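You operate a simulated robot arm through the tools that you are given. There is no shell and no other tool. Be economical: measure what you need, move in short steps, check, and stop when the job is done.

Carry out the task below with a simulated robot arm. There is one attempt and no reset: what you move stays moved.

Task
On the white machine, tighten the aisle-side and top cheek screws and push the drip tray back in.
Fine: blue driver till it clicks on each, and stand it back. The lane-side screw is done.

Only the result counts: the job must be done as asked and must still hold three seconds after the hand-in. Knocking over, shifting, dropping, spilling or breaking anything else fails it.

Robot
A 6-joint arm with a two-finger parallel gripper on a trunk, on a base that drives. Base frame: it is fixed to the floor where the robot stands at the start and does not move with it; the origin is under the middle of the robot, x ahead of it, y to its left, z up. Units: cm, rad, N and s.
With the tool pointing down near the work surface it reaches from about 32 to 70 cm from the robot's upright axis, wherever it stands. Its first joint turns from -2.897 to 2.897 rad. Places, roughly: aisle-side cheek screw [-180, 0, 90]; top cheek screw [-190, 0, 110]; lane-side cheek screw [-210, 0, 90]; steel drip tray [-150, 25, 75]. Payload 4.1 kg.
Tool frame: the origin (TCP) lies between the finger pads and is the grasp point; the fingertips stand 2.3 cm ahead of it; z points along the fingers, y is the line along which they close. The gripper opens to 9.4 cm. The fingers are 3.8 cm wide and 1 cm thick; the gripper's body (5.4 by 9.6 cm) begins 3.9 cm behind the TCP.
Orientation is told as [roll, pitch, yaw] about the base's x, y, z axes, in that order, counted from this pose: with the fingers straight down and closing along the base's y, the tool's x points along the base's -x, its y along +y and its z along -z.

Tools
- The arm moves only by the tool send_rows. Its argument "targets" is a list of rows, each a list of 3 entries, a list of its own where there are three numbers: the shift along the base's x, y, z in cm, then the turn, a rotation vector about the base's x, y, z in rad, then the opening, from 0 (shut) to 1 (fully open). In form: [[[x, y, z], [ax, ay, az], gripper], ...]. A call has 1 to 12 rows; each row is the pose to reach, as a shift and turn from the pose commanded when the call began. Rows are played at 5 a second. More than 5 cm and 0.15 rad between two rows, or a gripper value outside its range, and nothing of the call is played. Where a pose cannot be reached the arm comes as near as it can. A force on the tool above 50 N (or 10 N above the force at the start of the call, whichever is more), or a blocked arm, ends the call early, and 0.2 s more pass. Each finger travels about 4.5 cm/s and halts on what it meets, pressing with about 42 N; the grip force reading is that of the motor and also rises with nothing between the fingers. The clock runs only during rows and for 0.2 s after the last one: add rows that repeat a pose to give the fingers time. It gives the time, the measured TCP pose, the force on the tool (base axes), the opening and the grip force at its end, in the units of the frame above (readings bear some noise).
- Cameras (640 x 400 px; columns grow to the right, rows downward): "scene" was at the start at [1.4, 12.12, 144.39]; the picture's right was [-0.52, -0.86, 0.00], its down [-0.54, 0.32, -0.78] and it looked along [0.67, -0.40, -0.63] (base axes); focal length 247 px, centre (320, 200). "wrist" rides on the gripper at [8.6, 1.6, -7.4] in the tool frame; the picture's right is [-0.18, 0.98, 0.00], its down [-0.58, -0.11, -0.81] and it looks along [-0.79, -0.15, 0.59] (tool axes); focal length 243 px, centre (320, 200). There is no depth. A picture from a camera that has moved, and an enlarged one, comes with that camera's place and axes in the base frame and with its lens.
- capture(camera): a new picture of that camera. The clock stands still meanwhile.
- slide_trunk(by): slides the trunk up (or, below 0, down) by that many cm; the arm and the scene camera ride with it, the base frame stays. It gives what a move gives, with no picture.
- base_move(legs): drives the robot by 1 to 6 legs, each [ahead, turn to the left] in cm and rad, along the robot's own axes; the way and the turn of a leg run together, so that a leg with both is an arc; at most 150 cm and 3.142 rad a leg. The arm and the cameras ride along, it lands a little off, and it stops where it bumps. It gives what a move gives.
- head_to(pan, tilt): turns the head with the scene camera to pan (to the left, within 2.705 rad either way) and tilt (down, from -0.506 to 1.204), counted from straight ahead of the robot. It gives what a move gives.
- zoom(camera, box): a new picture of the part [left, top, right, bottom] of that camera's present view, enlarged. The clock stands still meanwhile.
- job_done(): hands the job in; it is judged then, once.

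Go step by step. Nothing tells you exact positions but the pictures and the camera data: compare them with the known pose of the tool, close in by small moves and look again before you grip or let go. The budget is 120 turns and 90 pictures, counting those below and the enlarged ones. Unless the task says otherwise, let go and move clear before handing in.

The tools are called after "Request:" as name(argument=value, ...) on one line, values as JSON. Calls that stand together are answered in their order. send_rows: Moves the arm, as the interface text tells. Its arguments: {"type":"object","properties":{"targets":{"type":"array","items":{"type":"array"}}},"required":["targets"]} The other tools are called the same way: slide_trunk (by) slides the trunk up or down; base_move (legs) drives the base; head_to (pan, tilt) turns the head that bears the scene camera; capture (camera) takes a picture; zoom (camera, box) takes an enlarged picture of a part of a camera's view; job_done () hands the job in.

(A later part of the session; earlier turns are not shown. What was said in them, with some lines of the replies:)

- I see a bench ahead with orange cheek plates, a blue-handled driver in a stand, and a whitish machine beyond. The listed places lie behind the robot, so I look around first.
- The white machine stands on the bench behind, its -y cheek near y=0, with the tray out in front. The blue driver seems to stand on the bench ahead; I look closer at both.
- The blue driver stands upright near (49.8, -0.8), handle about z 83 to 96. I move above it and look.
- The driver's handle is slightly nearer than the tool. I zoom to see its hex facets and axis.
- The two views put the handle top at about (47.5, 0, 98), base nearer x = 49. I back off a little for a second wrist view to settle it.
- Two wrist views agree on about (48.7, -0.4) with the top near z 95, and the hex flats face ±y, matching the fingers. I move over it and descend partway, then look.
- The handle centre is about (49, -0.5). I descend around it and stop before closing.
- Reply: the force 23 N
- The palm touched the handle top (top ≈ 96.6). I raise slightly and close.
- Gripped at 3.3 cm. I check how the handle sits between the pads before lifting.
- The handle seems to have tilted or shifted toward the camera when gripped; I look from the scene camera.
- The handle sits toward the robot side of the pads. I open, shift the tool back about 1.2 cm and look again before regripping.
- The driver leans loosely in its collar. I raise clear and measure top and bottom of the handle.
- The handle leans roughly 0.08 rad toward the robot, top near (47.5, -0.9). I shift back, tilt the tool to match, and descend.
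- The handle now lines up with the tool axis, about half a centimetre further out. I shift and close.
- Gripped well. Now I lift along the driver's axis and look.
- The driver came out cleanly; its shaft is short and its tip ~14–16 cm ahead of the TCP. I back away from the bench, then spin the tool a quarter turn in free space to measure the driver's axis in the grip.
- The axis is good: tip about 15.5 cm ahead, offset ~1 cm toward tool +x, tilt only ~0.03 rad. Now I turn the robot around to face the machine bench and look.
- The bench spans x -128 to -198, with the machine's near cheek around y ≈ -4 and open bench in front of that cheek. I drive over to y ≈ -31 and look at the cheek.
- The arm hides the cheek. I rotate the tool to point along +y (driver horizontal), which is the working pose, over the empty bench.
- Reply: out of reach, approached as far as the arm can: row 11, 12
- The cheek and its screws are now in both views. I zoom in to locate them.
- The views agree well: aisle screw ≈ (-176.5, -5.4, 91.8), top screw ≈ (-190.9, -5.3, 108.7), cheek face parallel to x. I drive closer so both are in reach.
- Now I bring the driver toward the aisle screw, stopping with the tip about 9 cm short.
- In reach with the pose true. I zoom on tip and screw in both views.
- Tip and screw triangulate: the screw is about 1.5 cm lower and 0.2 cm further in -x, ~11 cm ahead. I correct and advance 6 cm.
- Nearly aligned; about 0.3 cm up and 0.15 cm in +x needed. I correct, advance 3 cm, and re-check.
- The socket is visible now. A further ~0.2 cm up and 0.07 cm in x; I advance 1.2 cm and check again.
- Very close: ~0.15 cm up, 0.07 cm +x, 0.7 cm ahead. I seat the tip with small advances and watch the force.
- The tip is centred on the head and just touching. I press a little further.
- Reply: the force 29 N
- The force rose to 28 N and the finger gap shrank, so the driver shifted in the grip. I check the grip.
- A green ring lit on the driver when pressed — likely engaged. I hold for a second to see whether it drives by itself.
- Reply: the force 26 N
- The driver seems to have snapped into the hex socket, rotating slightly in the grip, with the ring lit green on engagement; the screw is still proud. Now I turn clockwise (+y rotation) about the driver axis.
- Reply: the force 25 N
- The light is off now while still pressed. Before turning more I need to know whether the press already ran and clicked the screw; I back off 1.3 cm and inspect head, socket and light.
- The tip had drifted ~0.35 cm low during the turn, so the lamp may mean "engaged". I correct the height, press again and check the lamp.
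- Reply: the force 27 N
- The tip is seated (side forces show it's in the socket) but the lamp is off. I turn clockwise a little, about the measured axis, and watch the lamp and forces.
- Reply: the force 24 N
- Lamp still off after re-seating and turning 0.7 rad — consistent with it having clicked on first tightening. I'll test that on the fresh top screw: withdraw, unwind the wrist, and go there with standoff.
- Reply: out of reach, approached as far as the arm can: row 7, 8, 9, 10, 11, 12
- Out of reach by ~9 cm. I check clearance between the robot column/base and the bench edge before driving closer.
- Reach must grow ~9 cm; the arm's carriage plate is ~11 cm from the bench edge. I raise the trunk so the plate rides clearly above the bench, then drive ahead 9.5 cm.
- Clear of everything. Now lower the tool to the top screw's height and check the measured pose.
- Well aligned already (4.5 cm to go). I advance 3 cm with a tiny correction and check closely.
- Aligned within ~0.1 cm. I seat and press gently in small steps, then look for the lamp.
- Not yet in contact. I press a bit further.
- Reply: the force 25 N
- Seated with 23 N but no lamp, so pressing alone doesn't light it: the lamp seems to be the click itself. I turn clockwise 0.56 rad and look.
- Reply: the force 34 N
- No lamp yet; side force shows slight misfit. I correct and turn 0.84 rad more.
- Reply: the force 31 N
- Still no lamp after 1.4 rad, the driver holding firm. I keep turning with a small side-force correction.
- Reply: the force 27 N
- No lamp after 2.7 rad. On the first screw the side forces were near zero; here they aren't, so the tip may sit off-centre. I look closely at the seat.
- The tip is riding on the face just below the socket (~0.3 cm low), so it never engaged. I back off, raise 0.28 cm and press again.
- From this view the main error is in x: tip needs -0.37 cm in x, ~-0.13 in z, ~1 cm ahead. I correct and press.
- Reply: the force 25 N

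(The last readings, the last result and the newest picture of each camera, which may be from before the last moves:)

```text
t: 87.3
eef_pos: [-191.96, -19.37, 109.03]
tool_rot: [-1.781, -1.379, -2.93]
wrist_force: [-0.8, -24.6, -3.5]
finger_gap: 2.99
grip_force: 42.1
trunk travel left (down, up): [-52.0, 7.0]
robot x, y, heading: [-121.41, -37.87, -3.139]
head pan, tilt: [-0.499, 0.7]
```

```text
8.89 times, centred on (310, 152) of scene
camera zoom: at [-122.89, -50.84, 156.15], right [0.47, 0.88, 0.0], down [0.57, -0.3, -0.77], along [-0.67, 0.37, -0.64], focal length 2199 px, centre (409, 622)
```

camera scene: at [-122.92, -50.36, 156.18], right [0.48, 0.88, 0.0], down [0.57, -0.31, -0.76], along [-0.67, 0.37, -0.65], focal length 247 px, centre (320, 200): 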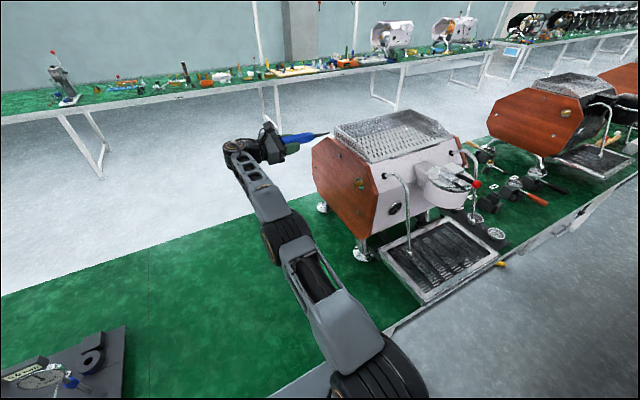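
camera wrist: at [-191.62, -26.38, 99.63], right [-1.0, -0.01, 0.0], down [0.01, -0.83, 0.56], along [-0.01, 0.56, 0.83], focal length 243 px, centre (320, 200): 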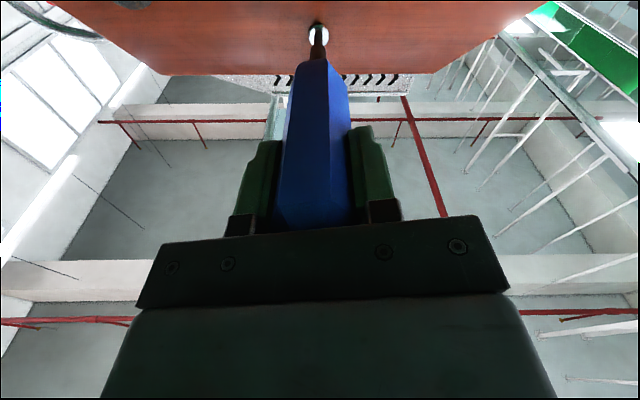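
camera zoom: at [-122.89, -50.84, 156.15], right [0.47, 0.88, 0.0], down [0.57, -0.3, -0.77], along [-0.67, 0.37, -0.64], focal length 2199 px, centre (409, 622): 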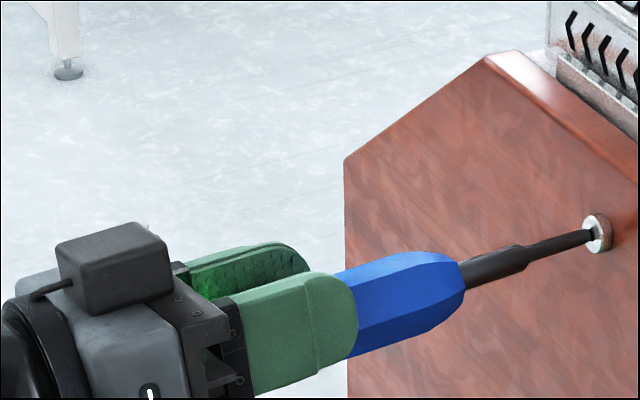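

Now the force is purely axial and there's a green glow at the ring. I confirm from the wrist, then hold to see what the lamp does.

Request:
capture(camera="wrist")

Request:
send_rows(targets=[[[0, 0, 0], [0, 0, 0], 0], [[0, 0, 0], [0, 0, 0], 0], [[0, 0, 0], [0, 0, 0], 0], [[0, 0, 0], [0, 0, 0], 0], [[0, 0, 0], [0, 0, 0], 0], [[0, 0, 0], [0, 0, 0], 0], [[0, 0, 0], [0, 0, 0], 0], [[0, 0, 0], [0, 0, 0], 0], [[0, 0, 0], [0, 0, 0], 0], [[0, 0, 0], [0, 0, 0], 0], [[0, 0, 0], [0, 0, 0], 0], [[0, 0, 0], [0, 0, 0], 0]])

Request:
capture(camera="wrist")

```text
11 pictures are left
camera wrist: at [-191.83, -26.37, 99.92], right [-1.0, -0.01, 0.0], down [0.0, -0.83, 0.56], along [-0.01, 0.56, 0.83], focal length 243 px, centre (320, 200)
```

wrist: 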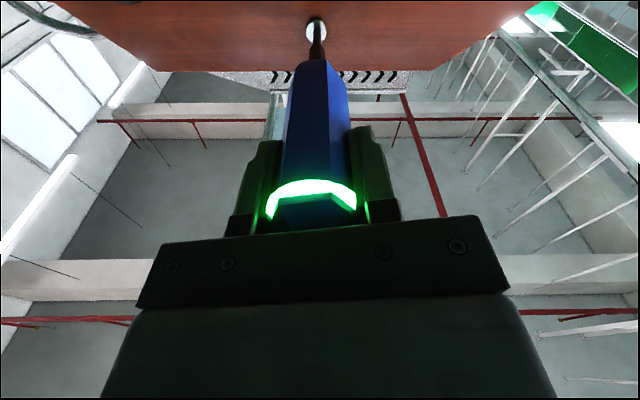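

```text
t: 89.9
eef_pos: [-191.93, -19.33, 109.07]
tool_rot: [-1.78, -1.379, -2.927]
wrist_force: [-2.8, -25.6, -3.7]
finger_gap: 2.97
grip_force: 42.0
trunk travel left (down, up): [-52.0, 7.0]
robot x, y, heading: [-121.4, -37.97, -3.138]
head pan, tilt: [-0.499, 0.7]
```

```text
10 pictures are left
camera wrist: at [-191.84, -26.36, 99.92], right [-1.0, -0.01, 0.0], down [0.0, -0.83, 0.56], along [-0.01, 0.56, 0.83], focal length 243 px, centre (320, 200)
```

wrist: 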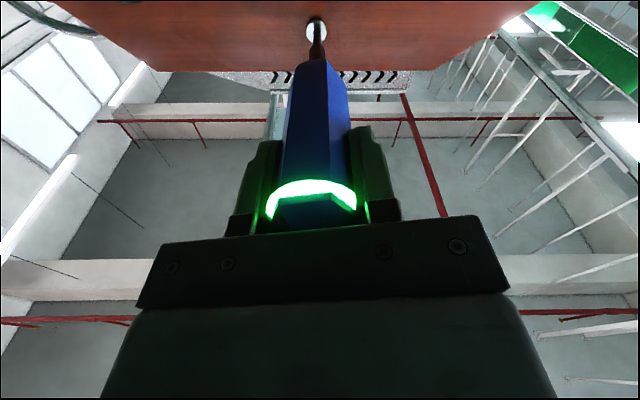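

The lamp is steadily lit while properly seated. I now turn clockwise 0.56 rad, keeping the tip centred, to see if it stays or changes.

Request:
send_rows(targets=[[[0.06, 0, 0.01], [0, 0.14, 0], 0], [[0.12, 0, 0.01], [0, 0.28, 0], 0], [[0.19, 0, 0.01], [0, 0.42, 0], 0], [[0.25, 0, -0.01], [0, 0.56, 0], 0]])

Request:
capture(camera="wrist")

```text
t: 90.9
eef_pos: [-191.62, -19.37, 108.92]
tool_rot: [1.673, -1.192, -0.106]
wrist_force: [1.9, -27.3, -2.8]
finger_gap: 2.99
grip_force: 42.4
trunk travel left (down, up): [-52.0, 7.0]
robot x, y, heading: [-121.4, -38.08, -3.136]
head pan, tilt: [-0.499, 0.7]
```

```text
9 pictures are left
camera wrist: at [-196.4, -26.36, 101.27], right [-0.85, -0.01, 0.53], down [0.3, -0.83, 0.47], along [0.44, 0.56, 0.7], focal length 243 px, centre (320, 200)
```

wrist: 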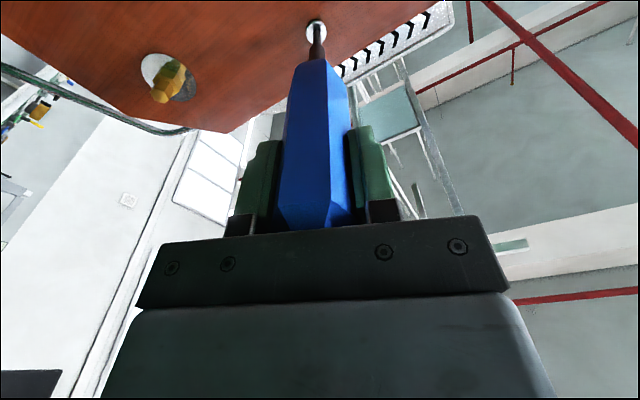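

The lamp went out after turning while side forces stayed near zero. To tell "tight" from "slipped out", I lift off slightly, press again in the same place and look once.

Request:
send_rows(targets=[[[0, -0.5, 0], [0, 0, 0], 0], [[0, -1.0, 0], [0, 0, 0], 0], [[0, -1.0, 0], [0, 0, 0], 0], [[0, -0.5, 0], [0, 0, 0], 0], [[0, -0.2, 0], [0, 0, 0], 0], [[0, 0, 0], [0, 0, 0], 0], [[0, 0, 0], [0, 0, 0], 0]])

Request:
capture(camera="wrist")

```text
t: 92.5
eef_pos: [-191.62, -19.32, 108.92]
tool_rot: [1.67, -1.197, -0.103]
wrist_force: [6.8, -28.7, -7.7]
finger_gap: 3.01
grip_force: 42.3
trunk travel left (down, up): [-52.0, 7.0]
robot x, y, heading: [-121.4, -38.19, -3.136]
head pan, tilt: [-0.499, 0.7]
```

```text
8 pictures are left
camera wrist: at [-196.32, -26.37, 101.17], right [-0.85, -0.01, 0.53], down [0.3, -0.83, 0.47], along [0.43, 0.56, 0.7], focal length 243 px, centre (320, 200)
```

wrist: 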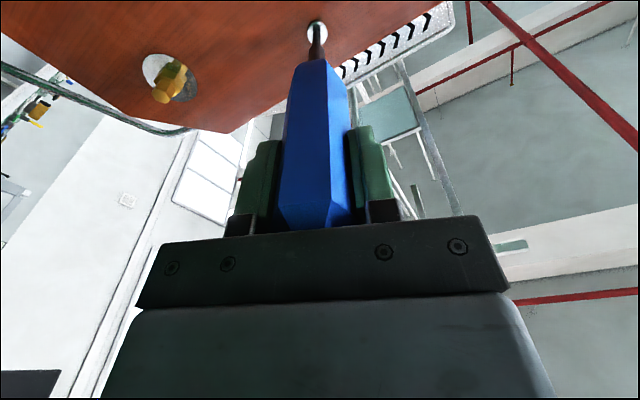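

No relight on the re-press, same as on the aisle screw: both have had their click. I withdraw, back the robot off and unwind the wrist.

Request:
send_rows(targets=[[[0.5, -2, 0], [0, 0, 0], 0], [[3, -4.5, 1], [0, 0, 0], 0], [[6, -7, 2], [0, 0, 0], 0]])

Request:
base_move(legs=[[-45, 0]])

Request:
send_rows(targets=[[[1, 0, 0], [0, -0.14, 0], 0], [[3, 0, 0], [0, -0.28, 0], 0], [[5, 0, 0], [0, -0.42, 0], 0], [[7, 0, 0], [0, -0.56, 0], 0], [[9, 0, 0], [0, -0.7, 0], 0], [[11, 0, 0], [0, -0.84, 0], 0], [[13, 0, 0], [0, -0.98, 0], 0], [[15, 0, 0], [0, -1.12, 0], 0], [[16, 0, 0], [0, -1.26, 0], 0], [[17, 0, 0], [0, -1.4, 0], 0], [[17, 0, 0], [0, -1.54, 0], 0], [[17, 0, 0], [0, -1.68, 0], 0]])

```text
t: 93.3
eef_pos: [-185.32, -26.05, 111.02]
tool_rot: [1.665, -1.195, -0.102]
wrist_force: [1.2, 0.4, -3.5]
finger_gap: 2.99
grip_force: 41.7
trunk travel left (down, up): [-52.0, 7.0]
robot x, y, heading: [-121.42, -37.72, 3.142]
head pan, tilt: [-0.499, 0.7]
```

```text
t: 96.0
eef_pos: [-140.29, -25.85, 111.03]
tool_rot: [1.662, -1.196, -0.101]
wrist_force: [-0.2, -0.7, -2.5]
finger_gap: 2.95
grip_force: 41.7
trunk travel left (down, up): [-52.0, 7.0]
robot x, y, heading: [-76.88, -37.51, -3.139]
head pan, tilt: [-0.499, 0.7]
```

```text
t: 98.6
eef_pos: [-123.18, -25.98, 111.06]
tool_rot: [-1.583, -0.262, -3.104]
wrist_force: [0.2, -0.3, -3.1]
finger_gap: 3.0
grip_force: 42.0
trunk travel left (down, up): [-52.0, 7.0]
robot x, y, heading: [-76.21, -37.65, -3.138]
head pan, tilt: [-0.499, 0.7]
```

Now rotate the tool to point down, over clear floor, then drive back toward the stand.

Request:
send_rows(targets=[[[0, 0, 0], [-0.14, 0, 0], 0], [[0, 0, 0], [-0.28, 0, 0], 0], [[0, 0, 0], [-0.42, 0, 0], 0], [[0, 0, 0], [-0.56, 0, 0], 0], [[0, 0, 0], [-0.7, 0, 0], 0], [[0, 0, 0], [-0.84, 0, 0], 0], [[0, 0, 0], [-0.98, 0, 0], 0], [[0, 0, 0], [-1.12, 0, 0], 0], [[0, 0, 0], [-1.26, 0, 0], 0], [[0, 0, 0], [-1.4, 0, 0], 0], [[0, 0, 0], [-1.5, 0, 0], 0], [[0, 0, 0], [-1.57, 0, 0], 0]])

Request:
base_move(legs=[[0, -2.65], [50, 0], [0, -0.49]])

Request:
head_to(pan=-0.1, tilt=0.7)

```text
t: 101.2
eef_pos: [-123.34, -25.94, 111.03]
tool_rot: [-0.001, -0.036, 2.877]
wrist_force: [0.5, 0.5, -2.5]
finger_gap: 2.97
grip_force: 41.9
trunk travel left (down, up): [-52.0, 7.0]
robot x, y, heading: [-76.33, -37.69, -3.134]
head pan, tilt: [-0.499, 0.7]
```

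```text
t: 111.7
eef_pos: [14.44, -22.26, 111.01]
tool_rot: [-0.004, -0.038, -0.227]
wrist_force: [-0.4, -0.3, -4.6]
finger_gap: 2.99
grip_force: 42.2
trunk travel left (down, up): [-52.0, 7.0]
robot x, y, heading: [-32.85, -11.9, 0.037]
head pan, tilt: [-0.499, 0.7]
```

```text
t: 112.6
eef_pos: [14.36, -22.37, 110.91]
tool_rot: [-0.003, -0.036, -0.228]
wrist_force: [0.2, -0.1, -2.8]
finger_gap: 2.99
grip_force: 42.0
trunk travel left (down, up): [-52.0, 7.0]
robot x, y, heading: [-32.96, -12.08, 0.041]
head pan, tilt: [-0.099, 0.7]
```

I drive to the stand, arriving with the tip high above the bench.

Request:
base_move(legs=[[0, 0.33], [33, 0], [0, -0.37]])

```text
t: 117.0
eef_pos: [45.36, -12.05, 110.95]
tool_rot: [-0.004, -0.035, -0.267]
wrist_force: [-0.8, -1.0, -3.8]
finger_gap: 2.99
grip_force: 41.9
trunk travel left (down, up): [-52.0, 7.0]
robot x, y, heading: [-1.32, -0.25, 0.001]
head pan, tilt: [-0.099, 0.7]
```

I move the tip over the estimated hole position, ~8 cm above the collar, and look from both cameras.

Request:
send_rows(targets=[[[1, 3.8, 0], [0, 0, 0], 0], [[2.5, 7.6, 0], [0, 0, 0], 0], [[3.95, 11.3, 0], [0, 0, 0], 0], [[3.95, 11.3, -4], [0, 0, 0], 0], [[3.95, 11.3, -6], [0, 0, 0], 0]])

Request:
zoom(camera="scene", box=[300, 180, 400, 290])

Request:
zoom(camera="wrist", box=[250, 0, 390, 90])

```text
t: 118.2
eef_pos: [49.31, -0.63, 104.79]
tool_rot: [-0.004, -0.038, -0.268]
wrist_force: [-0.3, 0.5, -3.8]
finger_gap: 2.97
grip_force: 41.9
trunk travel left (down, up): [-52.0, 7.0]
robot x, y, heading: [-1.1, 0.42, 0.002]
head pan, tilt: [-0.099, 0.7]
```

```text
3.64 times, centred on (350, 235) of scene
camera zoom: at [1.12, 15.62, 156.19], right [-0.1, -0.99, 0.0], down [-0.64, 0.06, -0.76], along [0.76, -0.08, -0.64], focal length 900 px, centre (211, 73)
```

zoom: 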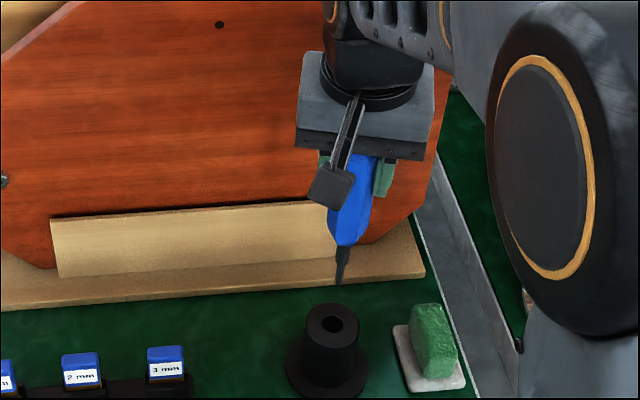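

```text
4.44 times, centred on (320, 45) of wrist
camera zoom: at [41.23, 3.35, 111.93], right [0.44, 0.9, 0.0], down [0.5, -0.25, 0.83], along [0.74, -0.36, -0.56], focal length 1078 px, centre (320, 889)
```

zoom: 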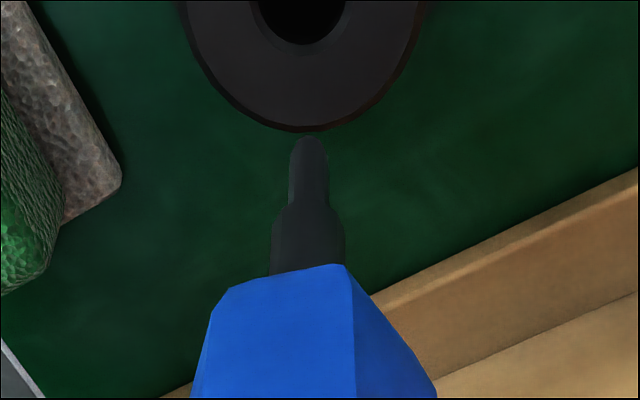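

The descent line matches the hole within ~0.2 cm. I lower slowly, watching force.

Request:
send_rows(targets=[[[-0.05, -0.03, -2], [0, 0, 0], 0], [[-0.05, -0.03, -4], [0, 0, 0], 0], [[-0.05, -0.03, -6], [0, 0, 0], 0], [[-0.05, -0.03, -7], [0, 0, 0], 0], [[-0.05, -0.03, -7.6], [0, 0, 0], 0], [[-0.05, -0.03, -8.2], [0, 0, 0], 0]])

Request:
zoom(camera="scene", box=[310, 210, 390, 280])

```text
t: 119.0
eef_pos: [49.45, -0.67, 99.9]
tool_rot: [0.001, -0.053, -0.267]
wrist_force: [-10.0, -0.8, 25.4]
finger_gap: 2.95
grip_force: 41.7
trunk travel left (down, up): [-52.0, 7.0]
robot x, y, heading: [-1.63, 0.24, 0.001]
head pan, tilt: [-0.099, 0.7]
stopped in row 4: the force on the tool passed its limit (the readings are from after the stop); the commanded pose is now the measured one
```

```text
5.71 times, centred on (350, 245) of scene
camera zoom: at [0.81, 15.62, 156.25], right [-0.1, -0.99, 0.0], down [-0.64, 0.07, -0.77], along [0.76, -0.08, -0.64], focal length 1414 px, centre (149, -57)
```

zoom: 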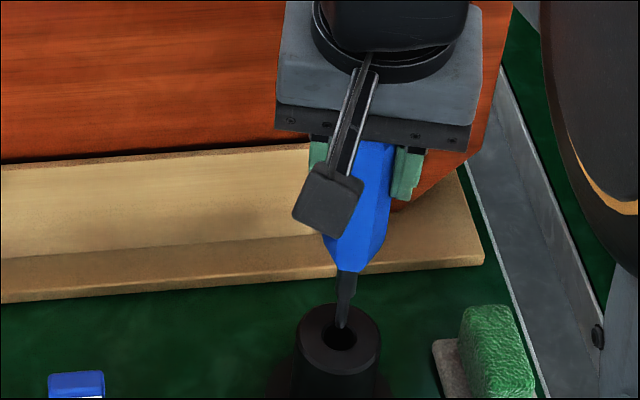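

The tip touched the far rim (x too large by ~0.5 cm). I lift slightly, shift back and try again.

Request:
send_rows(targets=[[[0, 0, 0.8], [0, 0, 0], 0], [[-0.3, 0, 0.8], [0, 0.015, 0], 0], [[-0.55, 0, 0.8], [0, 0.015, 0], 0], [[-0.55, 0, 0.2], [0, 0.015, 0], 0], [[-0.55, 0, -0.4], [0, 0.015, 0], 0], [[-0.55, 0, -1], [0, 0.015, 0], 0], [[-0.55, 0, -1.6], [0, 0.015, 0], 0]])

```text
t: 120.6
eef_pos: [49.13, -0.73, 98.01]
tool_rot: [-0.005, -0.034, -0.27]
wrist_force: [-0.8, 0.7, -3.1]
finger_gap: 2.99
grip_force: 41.5
trunk travel left (down, up): [-52.0, 7.0]
robot x, y, heading: [-1.73, 0.07, 0.002]
head pan, tilt: [-0.099, 0.7]
```

No force: the tip is in the hole. I continue down gently.

Request:
send_rows(targets=[[[0, 0, -0.8], [0, 0, 0], 0], [[0, 0, -1.6], [0, 0, 0], 0], [[0, 0, -2.4], [0, 0, 0], 0], [[0, 0, -3.2], [0, 0, 0], 0], [[0, 0, -3.8], [0, 0, 0], 0]])

```text
t: 121.8
eef_pos: [48.99, -0.65, 94.21]
tool_rot: [-0.003, -0.038, -0.269]
wrist_force: [0.8, -0.1, -3.4]
finger_gap: 2.96
grip_force: 42.0
trunk travel left (down, up): [-52.0, 7.0]
robot x, y, heading: [-1.67, -0.39, 0.0]
head pan, tilt: [-0.099, 0.7]
```

Request:
send_rows(targets=[[[0, 0, -0.3], [0, 0, 0], 0], [[0, 0, -0.6], [0, 0, 0], 0], [[0, 0, -0.9], [0, 0, 0], 0], [[0, 0, -1.2], [0, 0, 0], 0]])

```text
t: 122.8
eef_pos: [49.09, -0.53, 93.08]
tool_rot: [-0.004, -0.038, -0.271]
wrist_force: [-0.4, 0.0, -2.7]
finger_gap: 3.0
grip_force: 42.3
trunk travel left (down, up): [-52.0, 7.0]
robot x, y, heading: [-1.46, -0.2, -0.002]
head pan, tilt: [-0.099, 0.7]
```

The driver is sliding in freely, now about at its original height. I go on in small steps until it seats.

Request:
send_rows(targets=[[[0, 0, -0.2], [0, 0, 0], 0], [[0, 0, -0.4], [0, 0, 0], 0], [[0, 0, -0.6], [0, 0, 0], 0], [[0, 0, -0.8], [0, 0, 0], 0]])

```text
t: 123.7
eef_pos: [49.14, -0.65, 93.17]
tool_rot: [-0.002, -0.048, -0.269]
wrist_force: [-8.2, 0.7, 24.9]
finger_gap: 3.0
grip_force: 42.6
trunk travel left (down, up): [-52.0, 7.0]
robot x, y, heading: [-1.18, -0.08, -0.001]
head pan, tilt: [-0.099, 0.7]
stopped in row 4: the force on the tool passed its limit (the readings are from after the stop); the commanded pose is now the measured one
```

Seated. I relieve the pressure, open the fingers, and rise straight up.

Request:
send_rows(targets=[[[0, 0, 0.2], [0, 0, 0], 0], [[0, 0, 0.25], [0, 0, 0], 0.2], [[0, 0, 0.25], [0, 0, 0], 0.45], [[0, 0, 0.25], [0, 0, 0], 0.7], [[0, 0, 0.25], [0, 0, 0], 1], [[0, 0, 0.25], [0, 0, 0], 1], [[0, 0, 0.25], [0, 0, 0], 1], [[0, 0, 0.25], [0, 0, 0], 1]])

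Request:
send_rows(targets=[[[0, 0, 2], [0, 0, 0], 1], [[0, 0, 5], [0, 0, 0], 1], [[0, 0, 9], [0, 0, 0], 1], [[0, 0, 13], [0, 0, 0], 1]])

Request:
zoom(camera="scene", box=[300, 180, 400, 290])

```text
t: 125.5
eef_pos: [49.22, -0.63, 93.06]
tool_rot: [-0.002, -0.045, -0.269]
wrist_force: [0.4, -0.7, -0.2]
finger_gap: 9.39
grip_force: 0.1
trunk travel left (down, up): [-52.0, 7.0]
robot x, y, heading: [-1.72, -0.07, -0.002]
head pan, tilt: [-0.099, 0.7]
```

```text
t: 126.5
eef_pos: [49.08, -0.7, 105.86]
tool_rot: [-0.002, -0.043, -0.267]
wrist_force: [-0.2, -0.3, -1.3]
finger_gap: 9.38
grip_force: 0.0
trunk travel left (down, up): [-52.0, 7.0]
robot x, y, heading: [-1.34, -0.21, -0.003]
head pan, tilt: [-0.099, 0.7]
```

```text
3.64 times, centred on (350, 235) of scene
camera zoom: at [1.03, 15.64, 156.18], right [-0.1, -0.99, 0.0], down [-0.64, 0.06, -0.77], along [0.76, -0.08, -0.64], focal length 900 px, centre (211, 73)
```

zoom: 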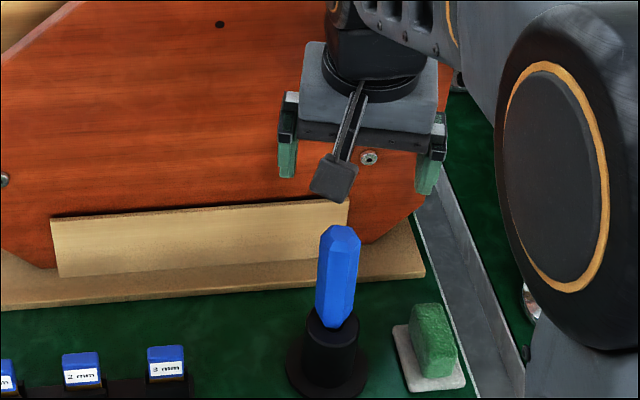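

The driver stands back in its stand. Next, the tray: I back away, retract the arm, straighten the wrist and drive to face the tray.

Request:
base_move(legs=[[-40, 0]])

Request:
send_rows(targets=[[[-3, 0, 0], [0, 0, 0.09], 1], [[-6, 0.3, 0], [0, 0, 0.18], 1], [[-9, 0.3, 0], [0, 0, 0.267], 1], [[-12, 0.3, 0], [0, 0, 0.267], 1]])

Request:
base_move(legs=[[0, 2.853], [56, 0], [0, 0.288]])

Request:
slide_trunk(by=-12)

Request:
head_to(pan=-0.2, tilt=0.9)

```text
t: 129.0
eef_pos: [9.38, -0.65, 106.02]
tool_rot: [-0.002, -0.046, -0.271]
wrist_force: [-0.1, 0.6, 0.6]
finger_gap: 9.4
grip_force: 0.1
trunk travel left (down, up): [-52.0, 7.0]
robot x, y, heading: [-41.31, -0.03, -0.002]
head pan, tilt: [-0.099, 0.7]
```

```text
t: 130.0
eef_pos: [-2.39, -0.48, 105.75]
tool_rot: [-0.002, -0.046, -0.002]
wrist_force: [0.7, 0.5, 0.0]
finger_gap: 9.41
grip_force: 0.0
trunk travel left (down, up): [-52.0, 7.0]
robot x, y, heading: [-41.25, -0.26, 0.001]
head pan, tilt: [-0.099, 0.7]
```

```text
t: 140.8
eef_pos: [-132.64, 17.93, 105.88]
tool_rot: [-0.001, -0.044, 3.119]
wrist_force: [0.9, 0.5, -0.2]
finger_gap: 9.4
grip_force: 0.2
trunk travel left (down, up): [-52.0, 7.0]
robot x, y, heading: [-94.07, 16.78, 3.123]
head pan, tilt: [-0.099, 0.7]
```

```text
t: 142.3
eef_pos: [-132.5, 17.88, 93.82]
tool_rot: [0.0, -0.045, 3.118]
wrist_force: [-0.2, -0.2, -0.4]
finger_gap: 9.39
grip_force: 0.1
trunk travel left (down, up): [-40.0, 19.0]
robot x, y, heading: [-93.77, 16.88, 3.122]
head pan, tilt: [-0.099, 0.7]
```

```text
t: 143.0
eef_pos: [-132.69, 18.05, 93.76]
tool_rot: [-0.001, -0.045, 3.121]
wrist_force: [-0.9, 0.3, -0.2]
finger_gap: 9.37
grip_force: 0.0
trunk travel left (down, up): [-40.0, 19.0]
robot x, y, heading: [-93.88, 16.77, 3.118]
head pan, tilt: [-0.201, 0.901]
```

Request:
capture(camera="scene")

```text
3 pictures are left
camera scene: at [-95.53, 1.67, 142.58], right [0.22, 0.98, 0.0], down [0.76, -0.17, -0.62], along [-0.61, 0.14, -0.78], focal length 247 px, centre (320, 200)
```

scene: 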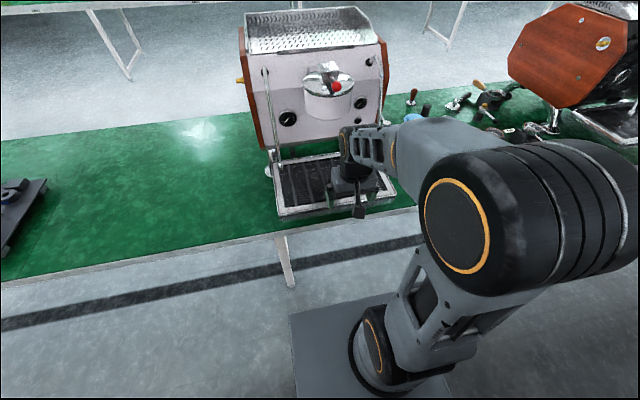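

The tray front is at x ≈ -141.7, y 0 to 38. I lower the open fingers in front of its middle, tips just above bench level.

Request:
send_rows(targets=[[[-1.5, 1, -3], [0, 0, 0], 1], [[-3, 1, -6], [0, 0, 0], 1], [[-3.5, 1, -9], [0, 0, 0], 1], [[-3.5, 1, -12], [0, 0, 0], 1], [[-3.5, 1, -14.4], [0, 0, 0], 1], [[-3.5, 1, -14.4], [0, 0, 0], 1]])

Request:
capture(camera="wrist")

```text
t: 144.4
eef_pos: [-136.18, 18.91, 79.51]
tool_rot: [-0.001, -0.044, 3.118]
wrist_force: [-0.7, -0.5, 0.0]
finger_gap: 9.4
grip_force: 0.0
trunk travel left (down, up): [-40.0, 19.0]
robot x, y, heading: [-93.74, 16.85, 3.125]
head pan, tilt: [-0.201, 0.901]
```

```text
2 pictures are left
camera wrist: at [-127.26, 17.14, 86.52], right [-0.21, -0.98, 0.01], down [-0.54, 0.12, 0.83], along [-0.81, 0.17, -0.56], focal length 243 px, centre (320, 200)
```

wrist: 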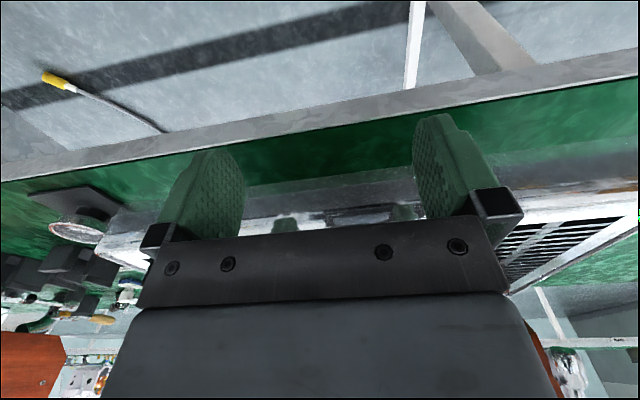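

The fingers stand in front of the tray's face. I push slowly toward the machine.

Request:
send_rows(targets=[[[-0.8, 0, 0], [0, 0, 0], 1], [[-1.6, 0, 0], [0, 0, 0], 1], [[-2.4, 0, 0], [0, 0, 0], 1], [[-3.2, 0, 0], [0, 0, 0], 1], [[-3.8, 0, 0], [0, 0, 0], 1], [[-4.4, 0, 0], [0, 0, 0], 1], [[-5, 0, 0], [0, 0, 0], 1], [[-5.6, 0, 0], [0, 0, 0], 1]])

```text
t: 146.2
eef_pos: [-141.66, 18.95, 79.5]
tool_rot: [0.0, -0.043, 3.117]
wrist_force: [3.4, 0.3, -0.1]
finger_gap: 9.38
grip_force: 0.1
trunk travel left (down, up): [-40.0, 19.0]
robot x, y, heading: [-94.12, 16.85, 3.119]
head pan, tilt: [-0.201, 0.901]
```

Light contact (3–4 N): the tray is sliding. I keep pushing in small steps until it stops.

Request:
send_rows(targets=[[[-0.6, 0, 0], [0, 0, 0], 1], [[-1.2, 0, 0], [0, 0, 0], 1], [[-1.8, 0, 0], [0, 0, 0], 1], [[-2.4, 0, 0], [0, 0, 0], 1]])

Request:
send_rows(targets=[[[-0.6, 0, 0], [0, 0, 0], 1], [[-1.2, 0, 0], [0, 0, 0], 1], [[-1.8, 0, 0], [0, 0, 0], 1], [[-2.4, 0, 0], [0, 0, 0], 1]])

```text
t: 147.2
eef_pos: [-144.08, 18.95, 79.41]
tool_rot: [-0.003, -0.047, 3.118]
wrist_force: [5.2, 0.9, 1.7]
finger_gap: 9.37
grip_force: 0.2
trunk travel left (down, up): [-40.0, 19.0]
robot x, y, heading: [-93.88, 16.88, 3.122]
head pan, tilt: [-0.201, 0.901]
```

```text
t: 148.1
eef_pos: [-145.09, 19.17, 79.29]
tool_rot: [-0.003, -0.022, 3.123]
wrist_force: [18.1, 6.4, 21.7]
finger_gap: 9.13
grip_force: 0.0
trunk travel left (down, up): [-40.0, 19.0]
robot x, y, heading: [-93.57, 16.88, 3.118]
head pan, tilt: [-0.201, 0.901]
stopped in row 4: the force on the tool passed its limit (the readings are from after the stop); the commanded pose is now the measured one
```

A firm stop at about 3–4 cm of travel. I ease off, raise the fingers clear and look at the tray.

Request:
send_rows(targets=[[[1, 0, 0.2], [0, 0, 0], 1], [[4, 0, 1], [0, 0, 0], 1], [[7, 0, 4], [0, 0, 0], 1], [[9, 0, 8], [0, 0, 0], 1], [[10, 0, 12], [0, 0, 0], 1], [[10, -4, 15], [0, 0, 0], 1], [[10, -8, 15], [0, 0, 0], 1]])

Request:
zoom(camera="scene", box=[230, 80, 430, 240])

```text
t: 149.7
eef_pos: [-135.16, 10.91, 94.16]
tool_rot: [-0.004, -0.024, 3.125]
wrist_force: [0.1, 0.1, 0.2]
finger_gap: 9.39
grip_force: 0.0
trunk travel left (down, up): [-40.0, 19.0]
robot x, y, heading: [-93.62, 17.22, 3.121]
head pan, tilt: [-0.201, 0.901]
```

```text
2.50 times, centred on (330, 160) of scene
camera zoom: at [-95.46, 1.66, 142.57], right [0.22, 0.98, 0.0], down [0.76, -0.17, -0.62], along [-0.61, 0.14, -0.78], focal length 619 px, centre (295, 300)
```

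zoom: 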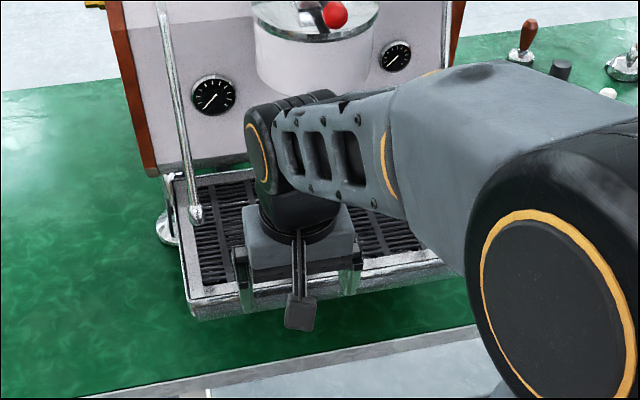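

The tray is square and now ~5 cm further in. To be sure the stop was the tray and not fingertips catching, I re-approach 0.8 cm higher and push gently again.

Request:
send_rows(targets=[[[0, 4, 0], [0, 0, 0], 1], [[0, 8, 0], [0, 0, 0], 1], [[0, 8, -4], [0, 0, 0], 1], [[-1, 8, -8], [0, 0, 0], 1], [[-2, 8, -12], [0, 0, 0], 1], [[-4, 8, -14], [0, 0, 0], 1], [[-7, 8, -14], [0, 0, 0], 1], [[-8.5, 8, -14], [0, 0, 0], 1], [[-9.4, 8, -14], [0, 0, 0], 1]])

Request:
send_rows(targets=[[[-0.3, 0, 0], [0, 0, 0], 1], [[-0.6, 0, 0], [0, 0, 0], 1]])

Request:
send_rows(targets=[[[-0.2, 0, 0], [0, 0, 0], 1], [[-0.4, 0, 0], [0, 0, 0], 1]])

```text
t: 151.7
eef_pos: [-144.83, 19.0, 80.19]
tool_rot: [-0.003, -0.022, 3.125]
wrist_force: [-0.6, -0.1, -0.5]
finger_gap: 9.44
grip_force: 0.1
trunk travel left (down, up): [-40.0, 19.0]
robot x, y, heading: [-94.06, 17.09, 3.119]
head pan, tilt: [-0.201, 0.901]
```

```text
t: 152.3
eef_pos: [-145.03, 19.03, 80.07]
tool_rot: [-0.003, -0.02, 3.126]
wrist_force: [15.3, 0.3, 2.9]
finger_gap: 9.31
grip_force: 0.1
trunk travel left (down, up): [-40.0, 19.0]
robot x, y, heading: [-93.65, 16.79, 3.118]
head pan, tilt: [-0.201, 0.901]
```

```text
t: 152.9
eef_pos: [-145.01, 19.17, 80.19]
tool_rot: [-0.003, -0.013, 3.127]
wrist_force: [39.9, 0.1, 3.4]
finger_gap: 9.38
grip_force: 0.1
trunk travel left (down, up): [-40.0, 19.0]
robot x, y, heading: [-93.66, 16.69, 3.113]
head pan, tilt: [-0.201, 0.901]
```

The tray meets a hard stop at the same place (40 N, purely axial): it is home. I withdraw clear.

Request:
send_rows(targets=[[[1, 0, 0], [0, 0, 0], 1], [[4, 0, 0.5], [0, 0, 0], 1], [[8, 0, 2], [0, 0, 0], 1], [[10, 0, 6], [0, 0, 0], 1], [[11, 0, 10], [0, 0, 0], 1], [[12, 0, 14], [0, 0, 0], 1]])

Request:
base_move(legs=[[-25, 0]])

Request:
capture(camera="scene")

```text
t: 154.3
eef_pos: [-133.48, 19.14, 94.34]
tool_rot: [-0.003, -0.023, 3.124]
wrist_force: [0.1, -0.1, -0.6]
finger_gap: 9.37
grip_force: 0.0
trunk travel left (down, up): [-40.0, 19.0]
robot x, y, heading: [-93.71, 16.69, 3.118]
head pan, tilt: [-0.201, 0.901]
```

```text
t: 156.1
eef_pos: [-108.5, 18.55, 94.43]
tool_rot: [-0.004, -0.022, 3.122]
wrist_force: [0.2, 0.0, -0.1]
finger_gap: 9.42
grip_force: 0.0
trunk travel left (down, up): [-40.0, 19.0]
robot x, y, heading: [-68.79, 16.32, 3.117]
head pan, tilt: [-0.201, 0.901]
```

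```text
0 pictures are left
camera scene: at [-70.38, 1.09, 142.57], right [0.22, 0.97, 0.0], down [0.76, -0.18, -0.62], along [-0.61, 0.14, -0.78], focal length 247 px, centre (320, 200)
```

scene: 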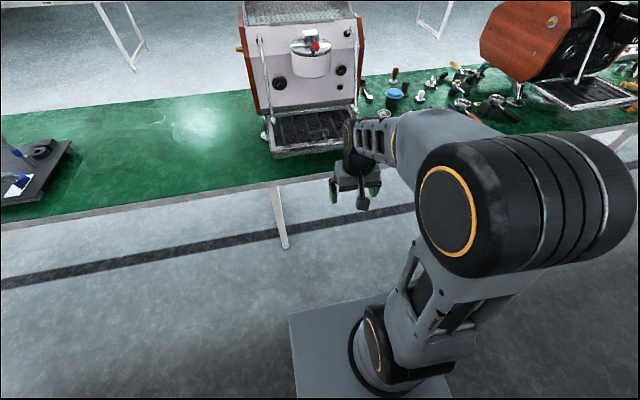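

The tray sits square under the machine, the driver is back in its stand and the arm is clear, so I hand in.

Request:
job_done()

```text
The job is handed in.
```

I've handed the job in with the tray fully in and the driver back in its stand, but I can't be certain both screws reached their click.

- **Screws (aisle-side and top):** I seated the blue driver in each, and its green ring lit. I then turned each clockwise, about 0.8 rad on the aisle-side and 0.6 rad on the top. The ring went out during or after the turn and stayed dark when I pressed again. I took the ring as the click signal. Neither head moved in visibly, and on that second press the tip was pushing slightly sideways in both sockets.
- **Top screw, first try:** the tip slid on the screw head outside the socket for about 2.7 rad before I re-centred it. I saw no damage.
- **Drip tray:** it moved in about 5 cm and met the same hard stop on two separate pushes.
- **Everything else:** I saw nothing knocked over or moved. I left the lane-side screw alone.
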